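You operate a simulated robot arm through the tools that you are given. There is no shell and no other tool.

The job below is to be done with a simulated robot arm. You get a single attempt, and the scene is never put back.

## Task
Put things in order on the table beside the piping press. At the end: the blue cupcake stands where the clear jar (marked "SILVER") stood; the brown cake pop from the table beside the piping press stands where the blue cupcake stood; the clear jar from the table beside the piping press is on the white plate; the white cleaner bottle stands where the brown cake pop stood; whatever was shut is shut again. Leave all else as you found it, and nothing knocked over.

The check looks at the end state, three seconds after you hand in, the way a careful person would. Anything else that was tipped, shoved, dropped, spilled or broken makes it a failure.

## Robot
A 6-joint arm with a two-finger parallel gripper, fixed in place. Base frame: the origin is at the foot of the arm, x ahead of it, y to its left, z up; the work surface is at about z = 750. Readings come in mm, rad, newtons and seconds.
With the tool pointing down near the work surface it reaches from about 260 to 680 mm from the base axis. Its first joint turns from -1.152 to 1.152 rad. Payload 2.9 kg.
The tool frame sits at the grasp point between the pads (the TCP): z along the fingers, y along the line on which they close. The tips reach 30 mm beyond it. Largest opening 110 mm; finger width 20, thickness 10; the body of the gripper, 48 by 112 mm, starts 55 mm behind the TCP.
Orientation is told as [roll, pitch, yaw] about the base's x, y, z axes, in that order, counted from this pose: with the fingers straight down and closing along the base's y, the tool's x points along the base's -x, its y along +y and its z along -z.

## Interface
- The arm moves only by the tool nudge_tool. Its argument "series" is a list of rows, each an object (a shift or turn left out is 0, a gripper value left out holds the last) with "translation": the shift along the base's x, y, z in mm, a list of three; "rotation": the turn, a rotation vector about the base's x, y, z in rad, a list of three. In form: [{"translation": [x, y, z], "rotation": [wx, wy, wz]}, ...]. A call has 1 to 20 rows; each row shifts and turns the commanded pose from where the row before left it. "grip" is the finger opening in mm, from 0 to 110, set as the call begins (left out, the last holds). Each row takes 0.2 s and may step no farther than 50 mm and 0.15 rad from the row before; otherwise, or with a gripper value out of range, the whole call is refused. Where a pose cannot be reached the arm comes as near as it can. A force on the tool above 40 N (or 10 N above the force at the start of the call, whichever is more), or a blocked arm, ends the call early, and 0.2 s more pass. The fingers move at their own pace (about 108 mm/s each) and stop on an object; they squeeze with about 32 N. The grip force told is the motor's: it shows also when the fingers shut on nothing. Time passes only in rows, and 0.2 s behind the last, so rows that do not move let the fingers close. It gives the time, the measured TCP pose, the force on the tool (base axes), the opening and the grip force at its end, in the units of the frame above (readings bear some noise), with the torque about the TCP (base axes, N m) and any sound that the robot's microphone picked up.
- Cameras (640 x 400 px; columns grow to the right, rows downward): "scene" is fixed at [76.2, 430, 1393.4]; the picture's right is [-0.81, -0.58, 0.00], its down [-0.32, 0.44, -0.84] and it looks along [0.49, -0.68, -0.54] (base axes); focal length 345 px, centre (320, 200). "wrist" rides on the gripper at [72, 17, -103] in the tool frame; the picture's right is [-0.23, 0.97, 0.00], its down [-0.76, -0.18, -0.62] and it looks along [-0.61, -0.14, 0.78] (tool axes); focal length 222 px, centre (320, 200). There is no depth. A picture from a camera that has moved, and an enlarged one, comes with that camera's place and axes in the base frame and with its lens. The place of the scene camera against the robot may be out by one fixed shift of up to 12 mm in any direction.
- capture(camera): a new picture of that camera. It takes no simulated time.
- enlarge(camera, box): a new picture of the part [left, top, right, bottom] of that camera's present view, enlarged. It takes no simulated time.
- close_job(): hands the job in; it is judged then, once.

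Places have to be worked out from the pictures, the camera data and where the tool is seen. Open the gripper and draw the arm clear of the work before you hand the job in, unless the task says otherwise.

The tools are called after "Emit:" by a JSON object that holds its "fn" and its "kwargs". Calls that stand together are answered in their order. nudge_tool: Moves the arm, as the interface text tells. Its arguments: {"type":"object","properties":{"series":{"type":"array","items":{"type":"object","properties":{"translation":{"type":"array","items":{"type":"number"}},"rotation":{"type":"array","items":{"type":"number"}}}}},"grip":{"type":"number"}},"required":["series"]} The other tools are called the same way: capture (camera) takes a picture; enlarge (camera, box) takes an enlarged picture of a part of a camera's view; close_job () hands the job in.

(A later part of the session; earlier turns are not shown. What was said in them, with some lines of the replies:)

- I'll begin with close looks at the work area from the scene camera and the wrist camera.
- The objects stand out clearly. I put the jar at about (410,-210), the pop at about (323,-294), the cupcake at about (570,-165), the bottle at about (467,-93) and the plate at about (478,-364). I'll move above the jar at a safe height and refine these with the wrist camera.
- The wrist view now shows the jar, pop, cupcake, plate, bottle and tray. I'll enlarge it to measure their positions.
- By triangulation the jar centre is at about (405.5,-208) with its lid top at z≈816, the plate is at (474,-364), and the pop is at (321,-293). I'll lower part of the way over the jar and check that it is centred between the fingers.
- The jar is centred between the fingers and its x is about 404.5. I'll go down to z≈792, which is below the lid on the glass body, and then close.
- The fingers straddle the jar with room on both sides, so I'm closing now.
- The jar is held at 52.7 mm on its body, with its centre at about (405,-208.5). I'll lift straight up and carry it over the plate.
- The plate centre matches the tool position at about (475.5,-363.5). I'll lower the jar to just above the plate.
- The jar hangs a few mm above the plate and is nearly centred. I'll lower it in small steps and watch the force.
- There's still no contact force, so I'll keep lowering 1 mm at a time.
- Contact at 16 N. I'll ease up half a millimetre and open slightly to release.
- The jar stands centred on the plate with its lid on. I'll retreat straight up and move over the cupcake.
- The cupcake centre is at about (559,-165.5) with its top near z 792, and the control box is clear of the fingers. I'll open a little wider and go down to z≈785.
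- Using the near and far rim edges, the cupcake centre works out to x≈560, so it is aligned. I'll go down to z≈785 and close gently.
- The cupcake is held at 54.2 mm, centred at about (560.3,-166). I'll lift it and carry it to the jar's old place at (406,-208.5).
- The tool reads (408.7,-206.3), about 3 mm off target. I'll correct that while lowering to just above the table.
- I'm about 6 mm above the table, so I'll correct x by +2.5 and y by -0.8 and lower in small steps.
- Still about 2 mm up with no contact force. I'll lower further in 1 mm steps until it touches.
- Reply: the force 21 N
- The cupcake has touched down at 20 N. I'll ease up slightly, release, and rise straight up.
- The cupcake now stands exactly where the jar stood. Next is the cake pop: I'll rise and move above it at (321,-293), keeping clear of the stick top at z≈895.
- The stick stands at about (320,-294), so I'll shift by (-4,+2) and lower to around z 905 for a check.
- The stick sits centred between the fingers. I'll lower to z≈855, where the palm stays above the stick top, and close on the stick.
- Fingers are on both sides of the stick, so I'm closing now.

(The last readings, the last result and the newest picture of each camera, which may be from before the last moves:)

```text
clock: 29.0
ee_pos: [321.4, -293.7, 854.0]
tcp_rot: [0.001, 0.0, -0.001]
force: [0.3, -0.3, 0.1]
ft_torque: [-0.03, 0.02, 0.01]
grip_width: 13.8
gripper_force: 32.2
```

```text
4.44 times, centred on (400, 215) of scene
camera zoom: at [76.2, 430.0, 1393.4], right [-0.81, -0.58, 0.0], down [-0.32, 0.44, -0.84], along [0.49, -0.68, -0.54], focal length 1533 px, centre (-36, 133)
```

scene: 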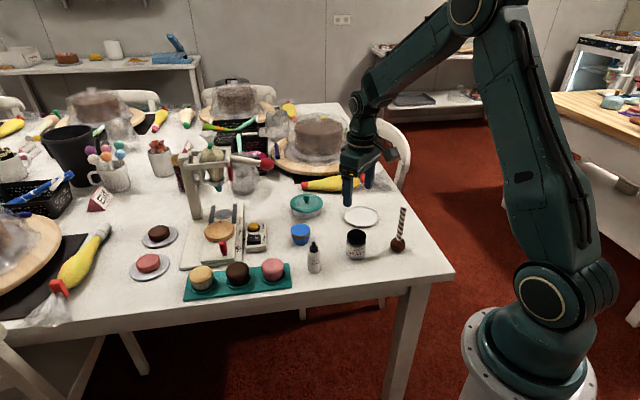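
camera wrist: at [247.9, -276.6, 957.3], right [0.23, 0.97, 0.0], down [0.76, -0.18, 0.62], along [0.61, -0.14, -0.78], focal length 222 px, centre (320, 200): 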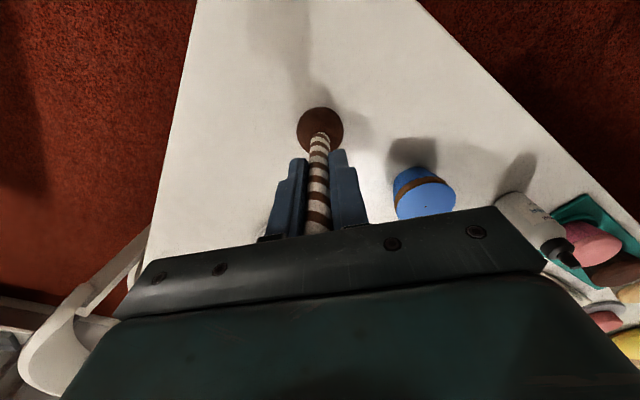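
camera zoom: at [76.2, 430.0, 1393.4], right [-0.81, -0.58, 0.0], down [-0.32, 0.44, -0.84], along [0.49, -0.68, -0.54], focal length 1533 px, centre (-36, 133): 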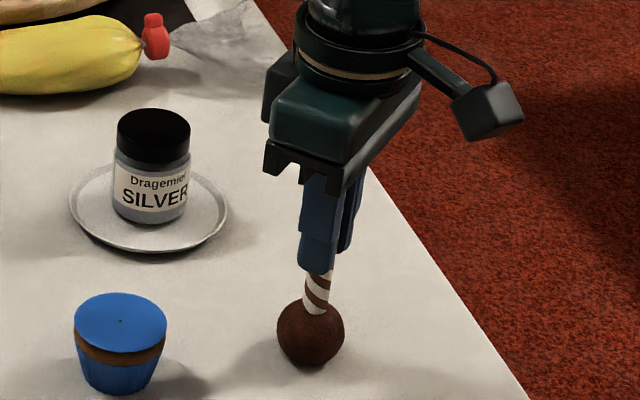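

The stick is held at 13.8 mm and the pop stands upright at about (320.5,-294). I'll lift 110 mm and carry it over to the cupcake's old place at (560.3,-166).

Emit:
{"fn": "nudge_tool", "kwargs": {"series": [{"translation": [0, 0, 10]}, {"translation": [0, 0, 30]}, {"translation": [0, 0, 35]}, {"translation": [0, 0, 35]}, {"translation": [30, 16, 0]}, {"translation": [35, 18.6, 0]}, {"translation": [35, 18.6, 0]}, {"translation": [35, 18.6, 0]}, {"translation": [35, 18.6, 0]}, {"translation": [35, 18.7, 0]}, {"translation": [35, 18.7, 0]}, {}, {}]}}

Emit:
{"fn": "capture", "kwargs": {"camera": "wrist"}}

Emit:
{"fn": "enlarge", "kwargs": {"camera": "scene", "box": [230, 120, 430, 280]}}

```text
clock: 31.8
ee_pos: [559.1, -167.2, 965.7]
tcp_rot: [-0.001, 0.0, -0.001]
force: [0.4, -0.2, -1.0]
ft_torque: [-0.02, 0.04, 0.01]
grip_width: 13.6
gripper_force: 32.6
```

```text
taken
camera wrist: at [485.1, -150.4, 1068.2], right [0.23, 0.97, 0.0], down [0.76, -0.18, 0.62], along [0.61, -0.14, -0.78], focal length 222 px, centre (320, 200)
```

wrist: 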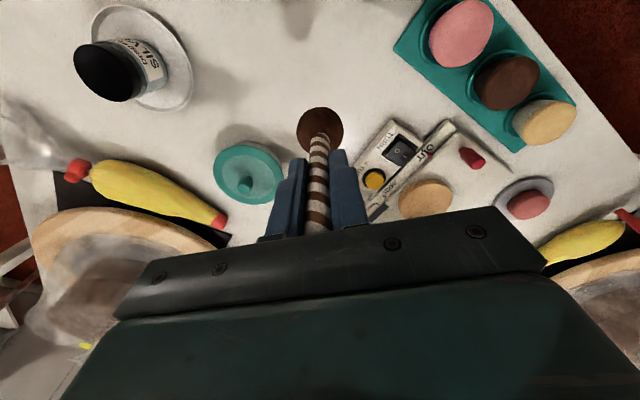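

```text
2.50 times, centred on (330, 200) of scene
camera zoom: at [76.2, 430.0, 1393.4], right [-0.81, -0.58, 0.0], down [-0.32, 0.44, -0.84], along [0.49, -0.68, -0.54], focal length 862 px, centre (295, 200)
```

zoom: 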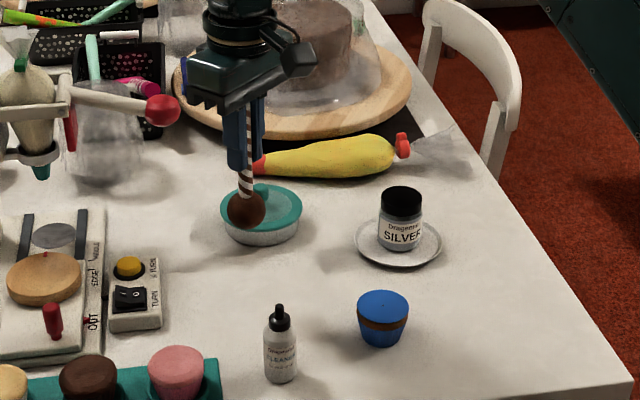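

The pop hangs vertical above its target. I'll lower it to a few mm above the table with a +1.5/+1 mm correction.

Emit:
{"fn": "nudge_tool", "kwargs": {"series": [{"translation": [1.5, 1, -35]}, {"translation": [0, 0, -35]}, {"translation": [0, 0, -25]}, {"translation": [0, 0, -10]}, {}, {}]}}

Emit:
{"fn": "enlarge", "kwargs": {"camera": "scene", "box": [250, 180, 350, 260]}}

```text
clock: 33.2
ee_pos: [560.4, -165.9, 860.5]
tcp_rot: [0.0, 0.002, 0.001]
force: [-0.1, -0.7, -0.9]
ft_torque: [-0.01, 0.01, -0.03]
grip_width: 13.8
gripper_force: 32.4
```

```text
5.00 times, centred on (300, 220) of scene
camera zoom: at [76.2, 430.0, 1393.4], right [-0.81, -0.58, 0.0], down [-0.32, 0.44, -0.84], along [0.49, -0.68, -0.54], focal length 1724 px, centre (420, 100)
```

zoom: 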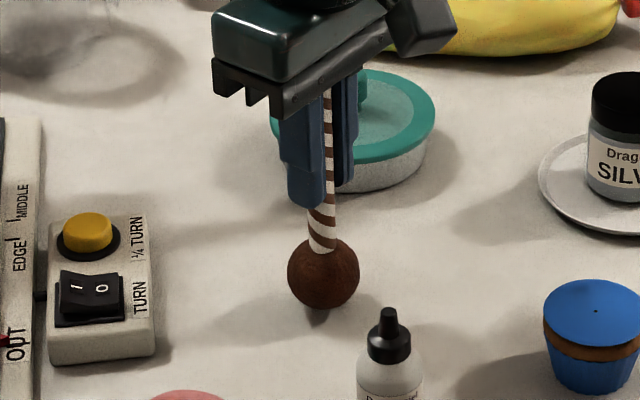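

Positioned at (560.4,-165.9) and about 6 mm up. I'll lower in small steps.

Emit:
{"fn": "nudge_tool", "kwargs": {"series": [{"translation": [0.5, 0, -2]}, {"translation": [0, 0, -1]}, {"translation": [0, 0, -1]}, {}, {}]}}

Emit:
{"fn": "enlarge", "kwargs": {"camera": "scene", "box": [270, 210, 330, 260]}}

```text
clock: 34.4
ee_pos: [561.8, -164.4, 857.0]
tcp_rot: [0.0, 0.001, 0.0]
force: [-0.1, 0.2, -0.6]
ft_torque: [0.02, -0.01, 0.03]
grip_width: 13.7
gripper_force: 32.0
```

```text
8.00 times, centred on (300, 235) of scene
camera zoom: at [76.2, 430.0, 1393.4], right [-0.81, -0.58, 0.0], down [-0.32, 0.44, -0.84], along [0.49, -0.68, -0.54], focal length 2759 px, centre (480, -80)
```

zoom: 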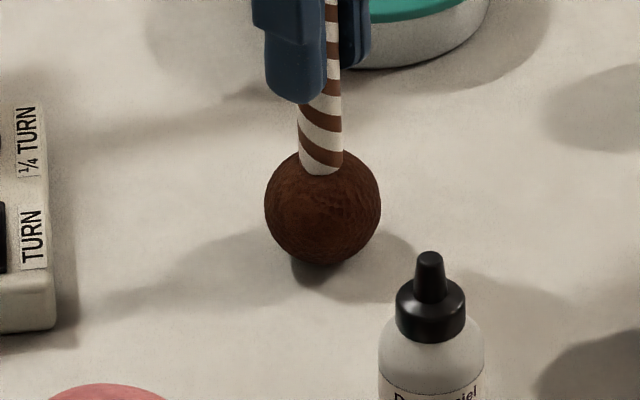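

Emit:
{"fn": "nudge_tool", "kwargs": {"series": [{"translation": [0, -0.7, -1]}, {}, {"translation": [0, 0, -1]}, {}]}}

```text
clock: 35.4
ee_pos: [563.8, -164.5, 854.2]
tcp_rot: [0.0, 0.002, -0.001]
force: [0.0, 0.3, 0.0]
ft_torque: [-0.01, -0.03, 0.0]
grip_width: 13.4
gripper_force: 32.4
```

No contact yet. I'll take 1 mm more, nudging x and y back slightly.

Emit:
{"fn": "nudge_tool", "kwargs": {"series": [{"translation": [-1, -0.7, -1]}, {}, {}]}}

```text
clock: 36.2
ee_pos: [561.5, -165.8, 853.6]
tcp_rot: [0.0, -0.002, -0.001]
force: [-1.0, 0.1, 0.1]
ft_torque: [-0.01, -0.01, -0.02]
grip_width: 13.5
gripper_force: 32.4
```

Emit:
{"fn": "nudge_tool", "kwargs": {"series": [{"translation": [0, 0, -0.7]}, {}, {}]}}

Emit:
{"fn": "enlarge", "kwargs": {"camera": "scene", "box": [270, 210, 330, 260]}}

```text
clock: 37.0
ee_pos: [560.7, -166.2, 853.6]
tcp_rot: [0.001, -0.003, 0.0]
force: [-3.8, -1.0, 12.5]
ft_torque: [-0.14, 0.38, -0.03]
grip_width: 13.4
gripper_force: 32.2
```

```text
8.00 times, centred on (300, 235) of scene
camera zoom: at [76.0, 430.0, 1393.4], right [-0.81, -0.58, 0.0], down [-0.31, 0.44, -0.84], along [0.49, -0.68, -0.54], focal length 2759 px, centre (480, -80)
```

zoom: 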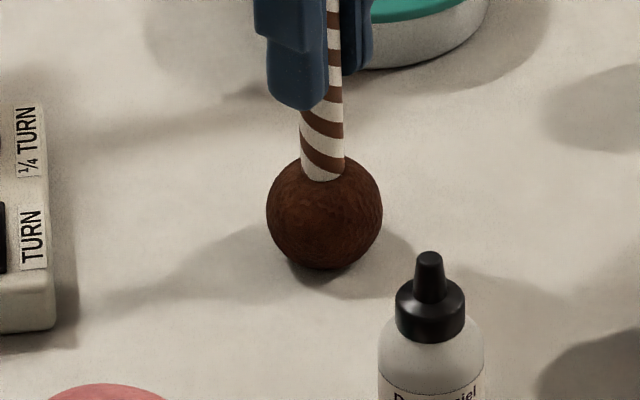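

It has touched down at 12.5 N, at (560.7,-166.2). I'll ease up a hair, then open while holding still.

Emit:
{"fn": "nudge_tool", "kwargs": {"series": [{"translation": [0, 0, 0.4]}, {}, {}]}}

Emit:
{"fn": "nudge_tool", "kwargs": {"series": [{}, {}, {}], "grip": 45}}

Emit:
{"fn": "capture", "kwargs": {"camera": "wrist"}}

Emit:
{"fn": "enlarge", "kwargs": {"camera": "scene", "box": [250, 180, 350, 260]}}

```text
clock: 37.8
ee_pos: [561.2, -164.8, 853.8]
tcp_rot: [-0.001, -0.003, 0.0]
force: [-0.3, -2.8, 8.0]
ft_torque: [-0.28, 0.0, -0.01]
grip_width: 13.6
gripper_force: 31.6
```

```text
clock: 38.6
ee_pos: [561.5, -165.3, 852.7]
tcp_rot: [0.001, -0.001, 0.001]
force: [0.4, 0.2, -0.9]
ft_torque: [0.04, 0.01, 0.01]
grip_width: 45.2
gripper_force: 0.1
```

```text
taken
camera wrist: at [488.0, -148.5, 956.7], right [0.23, 0.97, 0.0], down [0.76, -0.18, 0.62], along [0.61, -0.14, -0.78], focal length 222 px, centre (320, 200)
```

wrist: 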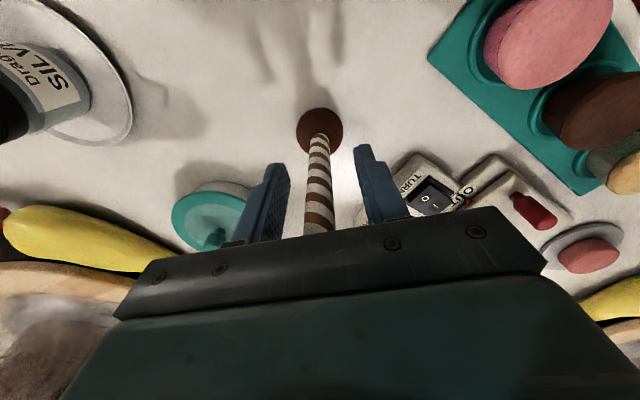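

```text
5.00 times, centred on (300, 220) of scene
camera zoom: at [76.2, 430.0, 1393.4], right [-0.81, -0.58, 0.0], down [-0.32, 0.44, -0.84], along [0.49, -0.68, -0.54], focal length 1724 px, centre (420, 100)
```

zoom: 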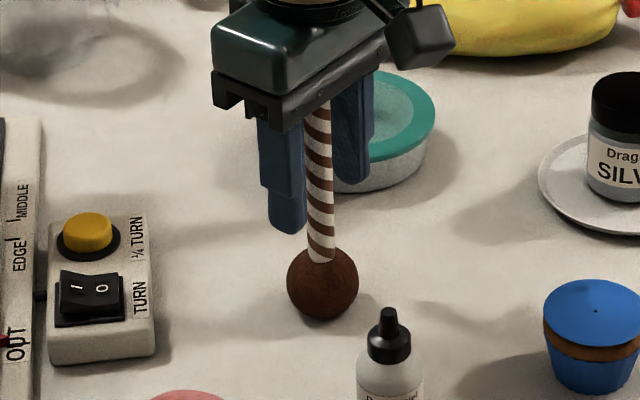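

The pop stands upright on its new spot. I'll rise straight up past the stick and move over to the bottle near (464.5,-94).

Emit:
{"fn": "nudge_tool", "kwargs": {"series": [{"translation": [0, 0, 25]}, {"translation": [0, 0, 30]}, {"translation": [0, 0, 30]}, {"translation": [0, 0, 30]}, {"translation": [-32, 23.5, 0]}, {"translation": [-32, 23.5, 0]}, {"translation": [-33, 24, 0]}, {}, {}]}}

Emit:
{"fn": "capture", "kwargs": {"camera": "wrist"}}

Emit:
{"fn": "enlarge", "kwargs": {"camera": "scene", "box": [230, 120, 430, 280]}}

```text
clock: 40.6
ee_pos: [466.6, -95.0, 967.4]
tcp_rot: [-0.001, 0.0, 0.001]
force: [0.0, -0.6, 0.6]
ft_torque: [-0.02, -0.03, 0.02]
grip_width: 45.0
gripper_force: 0.0
```

```text
taken
camera wrist: at [393.0, -77.0, 1071.1], right [0.23, 0.97, 0.0], down [0.76, -0.18, 0.62], along [0.61, -0.14, -0.78], focal length 222 px, centre (320, 200)
```

wrist: 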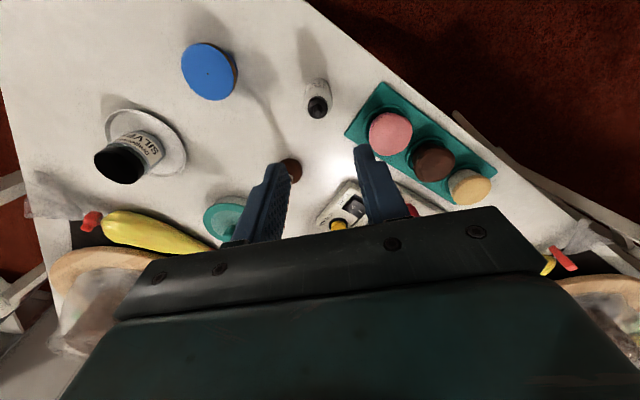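

```text
2.50 times, centred on (330, 200) of scene
camera zoom: at [76.2, 430.0, 1393.4], right [-0.81, -0.58, 0.0], down [-0.32, 0.44, -0.84], along [0.49, -0.68, -0.54], focal length 862 px, centre (295, 200)
```

zoom: 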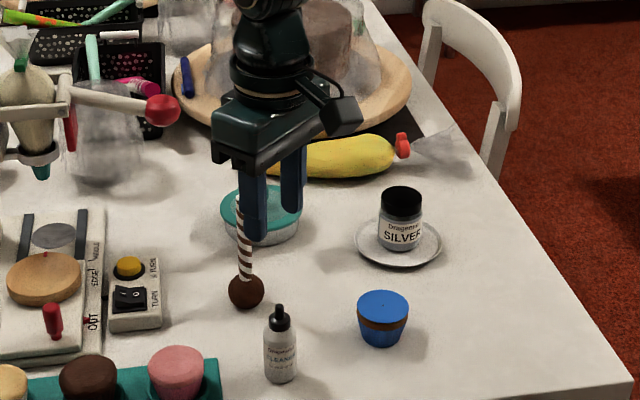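

Emit:
{"fn": "enlarge", "kwargs": {"camera": "wrist", "box": [270, 60, 370, 130]}}

Emit:
{"fn": "enlarge", "kwargs": {"camera": "scene", "box": [280, 220, 360, 280]}}

```text
5.71 times, centred on (320, 95) of wrist
camera zoom: at [393.0, -77.0, 1071.1], right [0.23, 0.97, 0.0], down [0.76, -0.18, 0.62], along [0.61, -0.14, -0.78], focal length 1269 px, centre (320, 800)
```

zoom: 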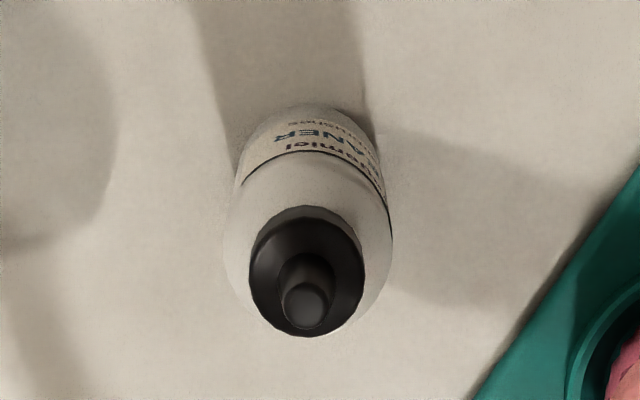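

```text
6.67 times, centred on (320, 250) of scene
camera zoom: at [76.2, 430.0, 1393.4], right [-0.81, -0.58, 0.0], down [-0.32, 0.44, -0.84], along [0.49, -0.68, -0.54], focal length 2299 px, centre (320, -133)
```

zoom: 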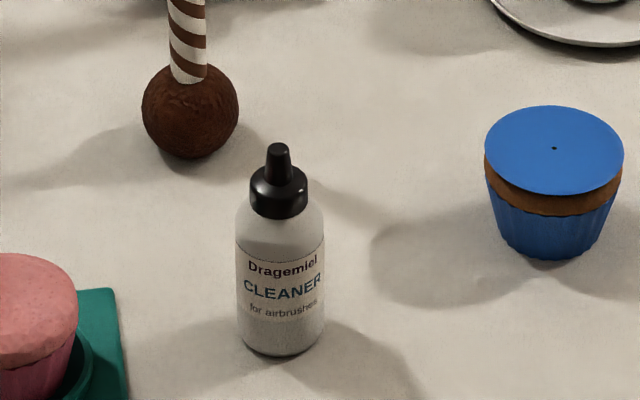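

The bottle axis is at about (464,-95.5). I'll open to 60 mm, adjust, and lower part way to check.

Emit:
{"fn": "nudge_tool", "kwargs": {"series": [{"translation": [-2, -0.5, -40]}, {"translation": [0, 0, -40]}, {"translation": [0, 0, -30]}, {}], "grip": 62}}

Emit:
{"fn": "capture", "kwargs": {"camera": "wrist"}}

Emit:
{"fn": "enlarge", "kwargs": {"camera": "scene", "box": [250, 190, 370, 280]}}

```text
clock: 41.6
ee_pos: [462.7, -92.5, 858.7]
tcp_rot: [0.0, 0.0, 0.001]
force: [-0.3, 0.3, -0.1]
ft_torque: [-0.01, -0.01, -0.05]
grip_width: 61.7
gripper_force: 0.1
```

```text
taken
camera wrist: at [388.7, -76.2, 962.8], right [0.23, 0.97, 0.0], down [0.76, -0.18, 0.62], along [0.61, -0.14, -0.78], focal length 222 px, centre (320, 200)
```

wrist: 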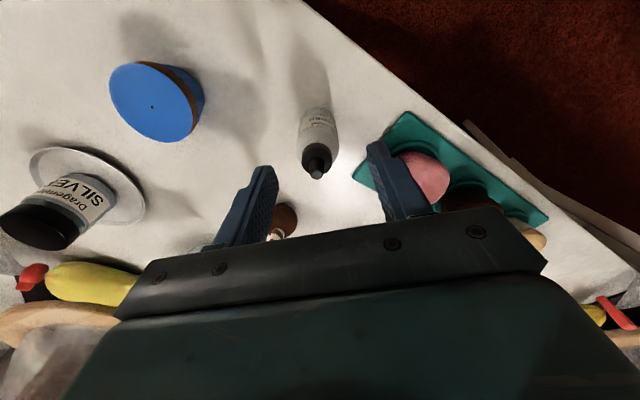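

```text
4.44 times, centred on (310, 235) of scene
camera zoom: at [76.2, 430.0, 1393.4], right [-0.81, -0.58, 0.0], down [-0.32, 0.44, -0.84], along [0.49, -0.68, -0.54], focal length 1533 px, centre (364, 44)
```

zoom: 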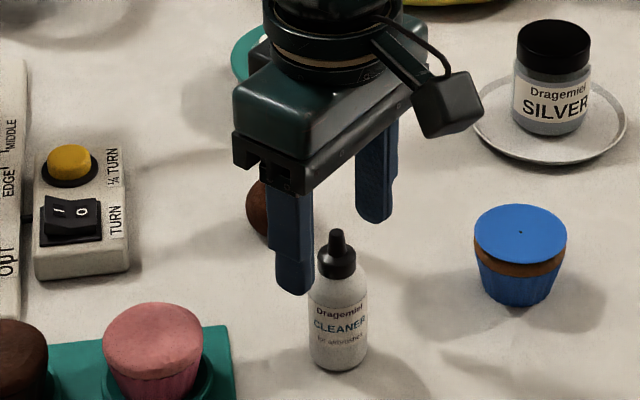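

The bottle axis is confirmed at (464.5,-95.7). I'll shift (+1.5,-2.5) and lower to z≈794, with the palm staying above the nozzle.

Emit:
{"fn": "nudge_tool", "kwargs": {"series": [{"translation": [1.5, -2.5, -15]}, {"translation": [0, 0, -25]}, {"translation": [0, 0, -24]}, {}, {}]}}

Emit:
{"fn": "capture", "kwargs": {"camera": "wrist"}}

Emit:
{"fn": "enlarge", "kwargs": {"camera": "scene", "box": [250, 190, 370, 280]}}

```text
clock: 42.8
ee_pos: [464.2, -93.3, 794.8]
tcp_rot: [0.0, 0.001, 0.0]
force: [0.7, 0.8, 0.3]
ft_torque: [0.01, 0.0, -0.01]
grip_width: 61.7
gripper_force: 0.0
```

```text
taken
camera wrist: at [390.8, -76.9, 898.5], right [0.23, 0.97, 0.0], down [0.76, -0.18, 0.62], along [0.61, -0.14, -0.78], focal length 222 px, centre (320, 200)
```

wrist: 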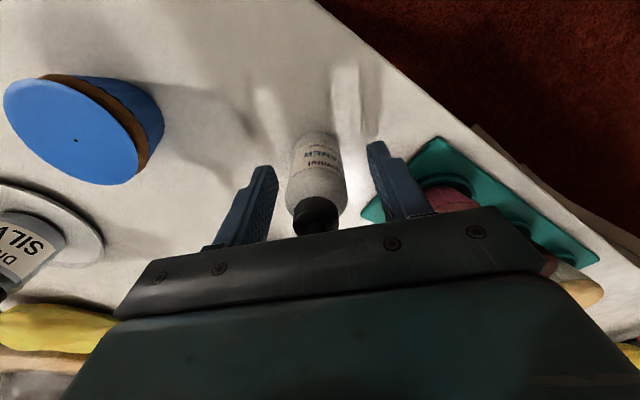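

```text
4.44 times, centred on (310, 235) of scene
camera zoom: at [76.2, 430.0, 1393.4], right [-0.81, -0.58, 0.0], down [-0.32, 0.44, -0.84], along [0.49, -0.68, -0.54], focal length 1533 px, centre (364, 44)
```

zoom: 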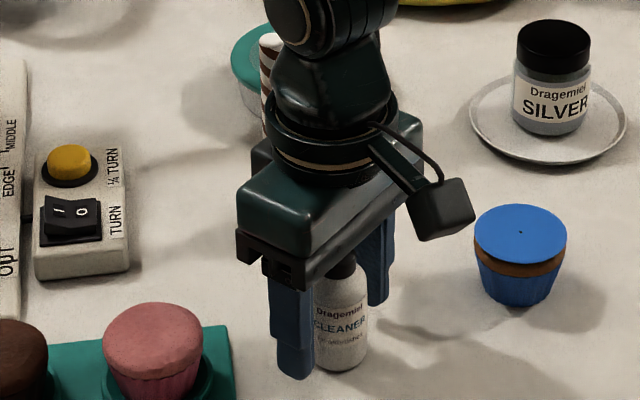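

The bottle is between the fingers. I'll shift 1.5 mm toward -y to centre on it, then close.

Emit:
{"fn": "nudge_tool", "kwargs": {"series": [{"translation": [0, -1.5, 0]}, {}]}}

Emit:
{"fn": "nudge_tool", "kwargs": {"series": [{}, {}, {}, {}], "grip": 22}}

Emit:
{"fn": "capture", "kwargs": {"camera": "wrist"}}

Emit:
{"fn": "enlarge", "kwargs": {"camera": "scene", "box": [250, 190, 370, 280]}}

```text
clock: 43.4
ee_pos: [464.4, -96.9, 794.6]
tcp_rot: [-0.001, -0.002, 0.001]
force: [0.1, 0.1, -0.2]
ft_torque: [0.01, -0.02, 0.01]
grip_width: 62.1
gripper_force: 0.0
```

```text
clock: 44.4
ee_pos: [463.6, -96.2, 794.6]
tcp_rot: [0.0, -0.001, 0.001]
force: [0.9, 0.6, 0.4]
ft_torque: [0.02, 0.02, 0.01]
grip_width: 32.0
gripper_force: 31.9
```

```text
taken
camera wrist: at [390.8, -79.9, 898.0], right [0.23, 0.97, 0.0], down [0.76, -0.18, 0.62], along [0.61, -0.14, -0.78], focal length 222 px, centre (320, 200)
```

wrist: 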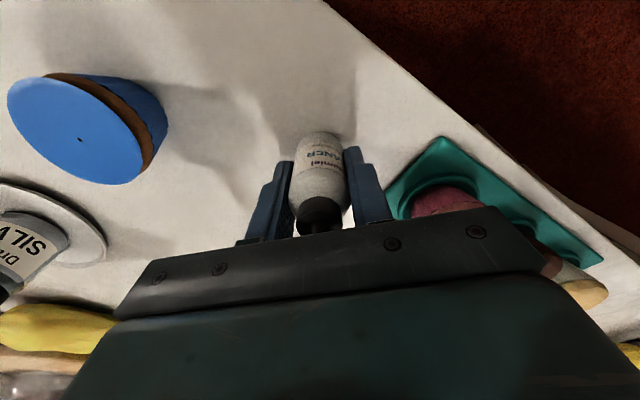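

```text
4.44 times, centred on (310, 235) of scene
camera zoom: at [76.2, 430.0, 1393.4], right [-0.81, -0.58, 0.0], down [-0.32, 0.44, -0.84], along [0.49, -0.68, -0.54], focal length 1533 px, centre (364, 44)
```

zoom: 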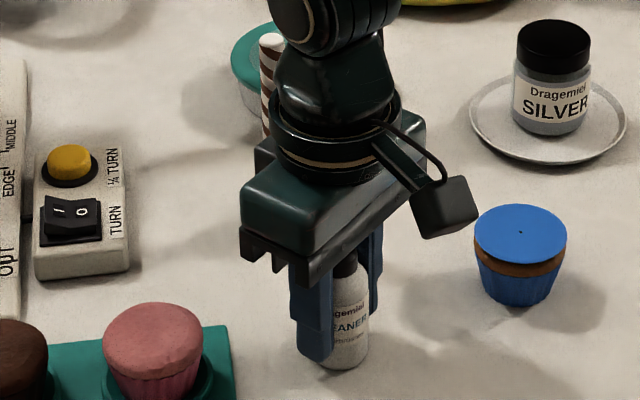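

The bottle is held at 32 mm. I'll lift 100 mm and carry it to the pop's old place at (320.5,-294).

Emit:
{"fn": "nudge_tool", "kwargs": {"series": [{"translation": [0, 0, 10]}, {"translation": [0, 0, 30]}, {"translation": [0, 0, 30]}, {"translation": [0, 0, 30]}, {"translation": [-23.5, -32.5, 0]}, {"translation": [-24, -33, 0]}, {"translation": [-24, -33, 0]}, {"translation": [-24, -33, 0]}, {"translation": [-24, -33, 0]}, {"translation": [-24, -33, 0]}, {}, {}]}}

Emit:
{"fn": "capture", "kwargs": {"camera": "wrist"}}

Emit:
{"fn": "enlarge", "kwargs": {"camera": "scene", "box": [270, 140, 450, 280]}}

```text
clock: 47.0
ee_pos: [319.3, -295.1, 891.9]
tcp_rot: [0.0, 0.0, -0.001]
force: [-0.3, -0.7, -0.3]
ft_torque: [-0.04, -0.01, -0.01]
grip_width: 32.2
gripper_force: 31.6
```

```text
taken
camera wrist: at [246.5, -278.4, 996.6], right [0.23, 0.97, 0.0], down [0.76, -0.18, 0.62], along [0.61, -0.14, -0.78], focal length 222 px, centre (320, 200)
```

wrist: 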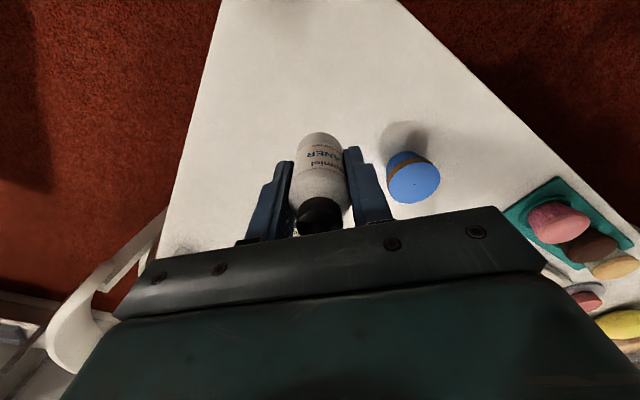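

```text
2.86 times, centred on (360, 210) of scene
camera zoom: at [76.2, 430.0, 1393.4], right [-0.81, -0.58, 0.0], down [-0.32, 0.44, -0.84], along [0.49, -0.68, -0.54], focal length 985 px, centre (206, 171)
```

zoom: 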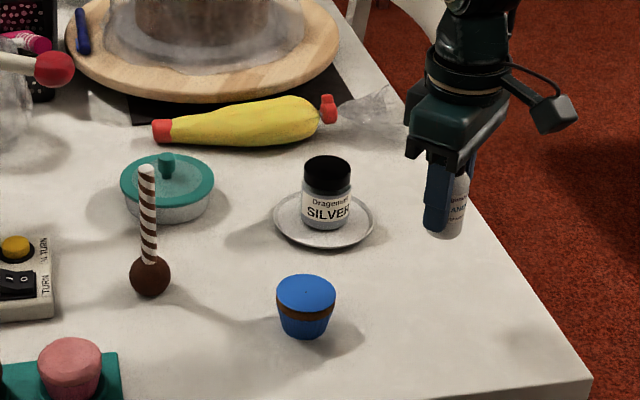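

The bottle hangs above the pop's old spot and everything else is standing. I'll lower to about 5 mm above the table.

Emit:
{"fn": "nudge_tool", "kwargs": {"series": [{"translation": [0.5, 0.7, -35]}, {"translation": [0, 0, -35]}, {"translation": [0, 0, -15]}, {"translation": [0, 0, -7]}, {}, {}]}}

Emit:
{"fn": "enlarge", "kwargs": {"camera": "scene", "box": [350, 190, 450, 270]}}

```text
clock: 48.4
ee_pos: [322.9, -295.2, 802.2]
tcp_rot: [0.001, -0.001, 0.0]
force: [-0.6, -0.1, -0.1]
ft_torque: [0.0, 0.01, 0.0]
grip_width: 32.4
gripper_force: 32.3
```

```text
5.00 times, centred on (400, 230) of scene
camera zoom: at [76.2, 430.0, 1393.4], right [-0.81, -0.58, 0.0], down [-0.32, 0.44, -0.84], along [0.49, -0.68, -0.54], focal length 1724 px, centre (-80, 50)
```

zoom: 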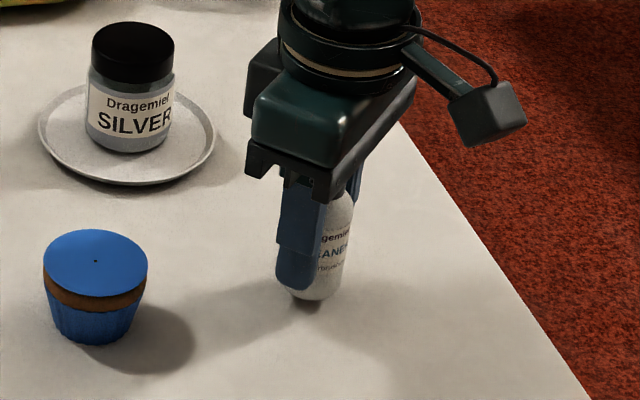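

The bottle is about 7 mm up, so I'll lower it gently with a small correction of (-1.5,+1).

Emit:
{"fn": "nudge_tool", "kwargs": {"series": [{"translation": [-1.5, 1, -2]}, {"translation": [0, 0, -2]}, {"translation": [0, 0, -1]}, {}, {}]}}

```text
clock: 49.6
ee_pos: [320.4, -294.1, 796.4]
tcp_rot: [0.001, -0.001, 0.001]
force: [-0.2, -0.3, -0.7]
ft_torque: [0.01, 0.0, -0.01]
grip_width: 32.1
gripper_force: 32.1
```

Emit:
{"fn": "nudge_tool", "kwargs": {"series": [{"translation": [0, 0, -1]}, {}, {"translation": [0, 0, -1]}, {}]}}

```text
clock: 50.6
ee_pos: [319.9, -296.1, 794.5]
tcp_rot: [-0.002, 0.0, 0.0]
force: [0.2, 0.2, -0.9]
ft_torque: [-0.02, 0.02, 0.0]
grip_width: 32.3
gripper_force: 32.0
```

Emit:
{"fn": "nudge_tool", "kwargs": {"series": [{"translation": [0, 0.7, -0.8]}, {}, {}]}}

Emit:
{"fn": "enlarge", "kwargs": {"camera": "scene", "box": [350, 190, 450, 270]}}

```text
clock: 51.4
ee_pos: [318.4, -295.2, 795.2]
tcp_rot: [-0.001, 0.001, 0.001]
force: [0.5, -1.0, 1.1]
ft_torque: [-0.06, 0.04, 0.01]
grip_width: 32.3
gripper_force: 32.4
```

```text
5.00 times, centred on (400, 230) of scene
camera zoom: at [76.2, 430.0, 1393.4], right [-0.81, -0.58, 0.0], down [-0.32, 0.44, -0.84], along [0.49, -0.68, -0.54], focal length 1724 px, centre (-80, 50)
```

zoom: 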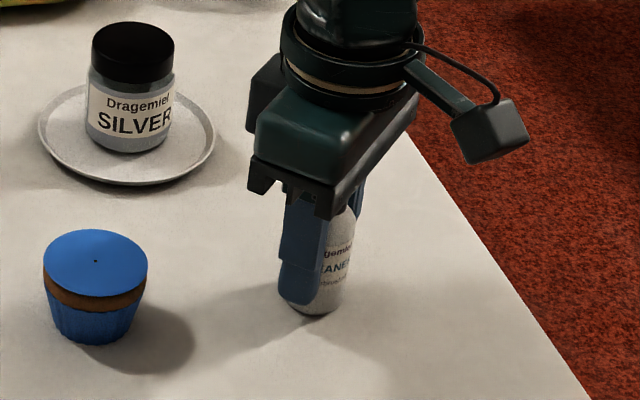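

It's just grazing the table at about 1 N. I'll add a half-millimetre step to seat it.

Emit:
{"fn": "nudge_tool", "kwargs": {"series": [{"translation": [0.7, 0, -0.5]}, {}, {}]}}

```text
clock: 52.2
ee_pos: [319.5, -294.7, 793.3]
tcp_rot: [-0.001, 0.0, 0.001]
force: [-4.9, -1.0, 17.4]
ft_torque: [-0.04, 0.24, 0.01]
grip_width: 32.1
gripper_force: 32.0
```

The bottle is seated with 17 N contact. I'll ease up 0.6 mm, then release to 60 mm.

Emit:
{"fn": "nudge_tool", "kwargs": {"series": [{"translation": [0, 0, 0.6]}, {}, {}]}}

Emit:
{"fn": "nudge_tool", "kwargs": {"series": [{}, {}, {}], "grip": 60}}

Emit:
{"fn": "capture", "kwargs": {"camera": "wrist"}}

Emit:
{"fn": "enlarge", "kwargs": {"camera": "scene", "box": [350, 190, 450, 270]}}

```text
clock: 53.0
ee_pos: [319.5, -294.7, 795.1]
tcp_rot: [-0.001, 0.0, 0.002]
force: [-2.2, -1.7, 8.8]
ft_torque: [-0.1, 0.12, 0.0]
grip_width: 32.2
gripper_force: 32.3
```

```text
clock: 53.8
ee_pos: [319.3, -293.9, 794.1]
tcp_rot: [0.0, 0.0, 0.0]
force: [-0.2, 0.2, 0.8]
ft_torque: [0.0, 0.05, 0.0]
grip_width: 60.3
gripper_force: 0.1
```

```text
taken
camera wrist: at [246.6, -277.1, 897.8], right [0.23, 0.97, 0.0], down [0.76, -0.18, 0.62], along [0.61, -0.14, -0.78], focal length 222 px, centre (320, 200)
```

wrist: 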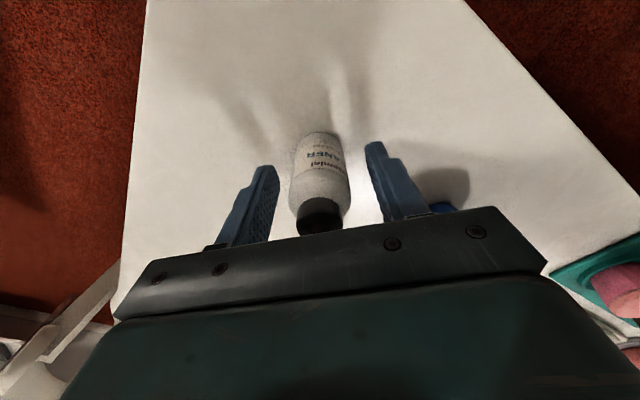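

```text
5.00 times, centred on (400, 230) of scene
camera zoom: at [76.2, 430.0, 1393.4], right [-0.81, -0.58, 0.0], down [-0.32, 0.44, -0.84], along [0.49, -0.68, -0.54], focal length 1724 px, centre (-80, 50)
```

zoom: 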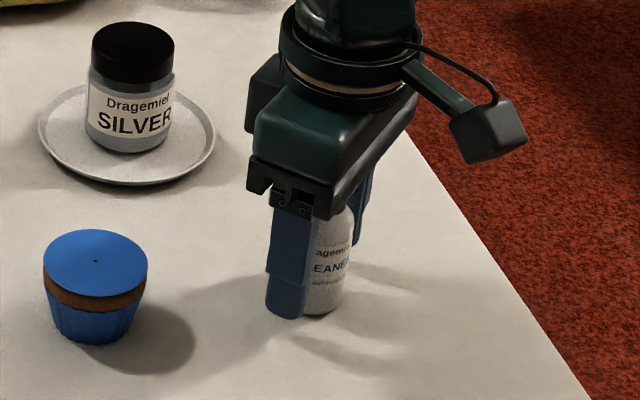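

The bottle is released and standing. I'll rise straight up and back toward the starting height to clear the work.

Emit:
{"fn": "nudge_tool", "kwargs": {"series": [{"translation": [0, 0, 15]}, {"translation": [0, 0, 35]}, {"translation": [0, 0, 45]}, {"translation": [0, 0, 45]}, {"translation": [0, 0, 45]}, {"translation": [0, 0, 45]}, {"translation": [0, 0, 40]}, {"translation": [4, -35, 0]}, {"translation": [4, -35, 0]}, {}, {}]}}

Emit:
{"fn": "nudge_tool", "kwargs": {"series": [{}, {}], "grip": 110}}

Emit:
{"fn": "capture", "kwargs": {"camera": "scene"}}

Emit:
{"fn": "enlarge", "kwargs": {"camera": "scene", "box": [270, 180, 430, 280]}}

Emit:
{"fn": "enlarge", "kwargs": {"camera": "scene", "box": [120, 120, 440, 320]}}

Emit:
{"fn": "capture", "kwargs": {"camera": "wrist"}}

```text
clock: 56.2
ee_pos: [326.9, -364.7, 1066.1]
tcp_rot: [0.001, 0.001, 0.002]
force: [0.1, 1.0, 0.4]
ft_torque: [0.02, 0.0, -0.04]
grip_width: 60.1
gripper_force: 0.0
```

```text
clock: 56.8
ee_pos: [327.0, -364.2, 1066.7]
tcp_rot: [0.0, 0.001, -0.001]
force: [0.2, 0.6, 0.0]
ft_torque: [0.0, 0.02, -0.01]
grip_width: 110.0
gripper_force: 0.2
```

```text
taken
```

scene: 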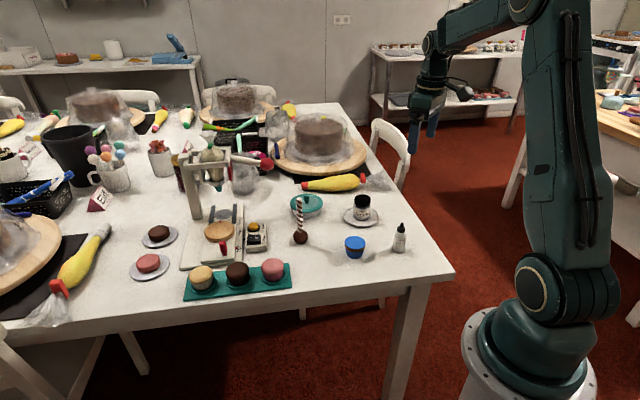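

```text
4.00 times, centred on (350, 230) of scene
camera zoom: at [76.2, 430.0, 1393.4], right [-0.81, -0.58, 0.0], down [-0.32, 0.44, -0.84], along [0.49, -0.68, -0.54], focal length 1380 px, centre (200, 80)
```

zoom: 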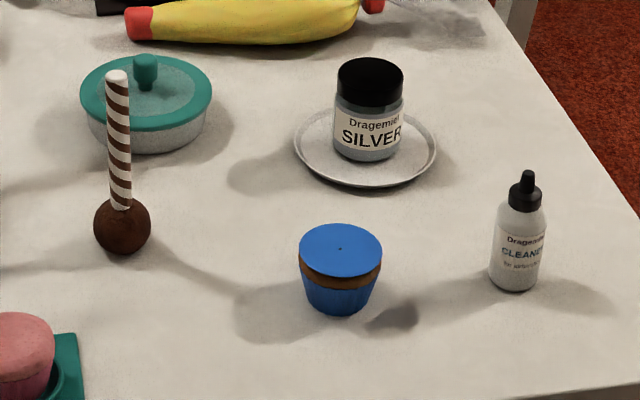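

```text
2.00 times, centred on (280, 220) of scene
camera zoom: at [76.2, 430.0, 1393.4], right [-0.81, -0.58, 0.0], down [-0.32, 0.44, -0.84], along [0.49, -0.68, -0.54], focal length 690 px, centre (400, 160)
```

zoom: 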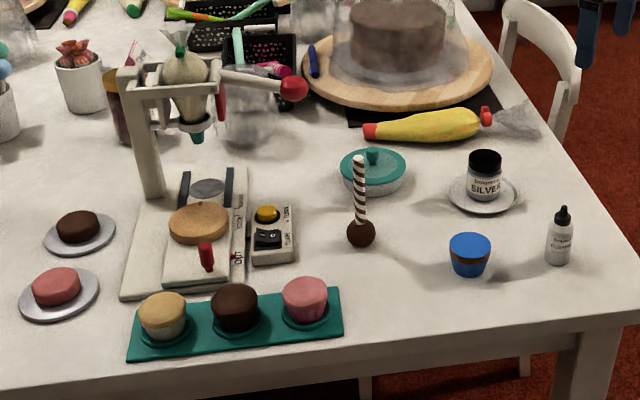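

```text
taken
camera wrist: at [254.0, -347.9, 1169.6], right [0.23, 0.97, 0.0], down [0.76, -0.18, 0.62], along [0.61, -0.14, -0.78], focal length 222 px, centre (320, 200)
```

wrist: 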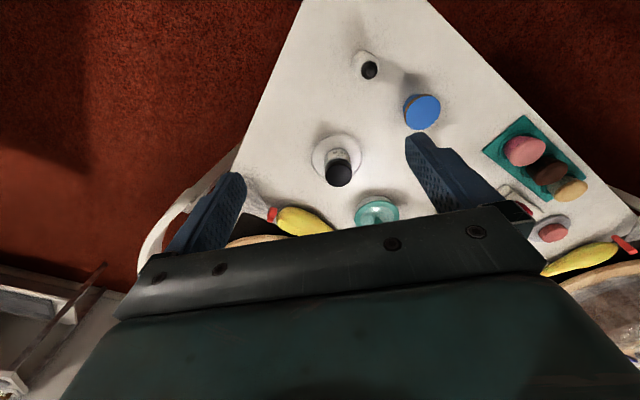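

The final pictures agree with the task:
- The jar stands on the white plate with its lid on.
- The cupcake is on the jar's old spot.
- The pop stands upright on the cupcake's old spot.
- The bottle is on the pop's old spot.

Nothing else has moved, and the gripper is open and clear, so I'm handing in.

Emit:
{"fn": "close_job", "kwargs": {}}

```text
The job is handed in.
```

The table is rearranged as you asked, and I've handed the job in. No result has come back yet. The last pictures before hand-in showed:

- **Clear jar ("SILVER"):** it stands centred on the white plate with its lid still on.
- **Blue cupcake:** it stands where the jar was.
- **Brown cake pop:** it stands upright where the cupcake was.
- **White cleaner bottle:** it stands where the cake pop was.

By my estimates from the pictures, each item is within a few millimetres of its target spot. Nothing else looked moved or knocked over. I never had to open anything, so whatever was shut stayed shut. The gripper is open and the arm is clear of the table.
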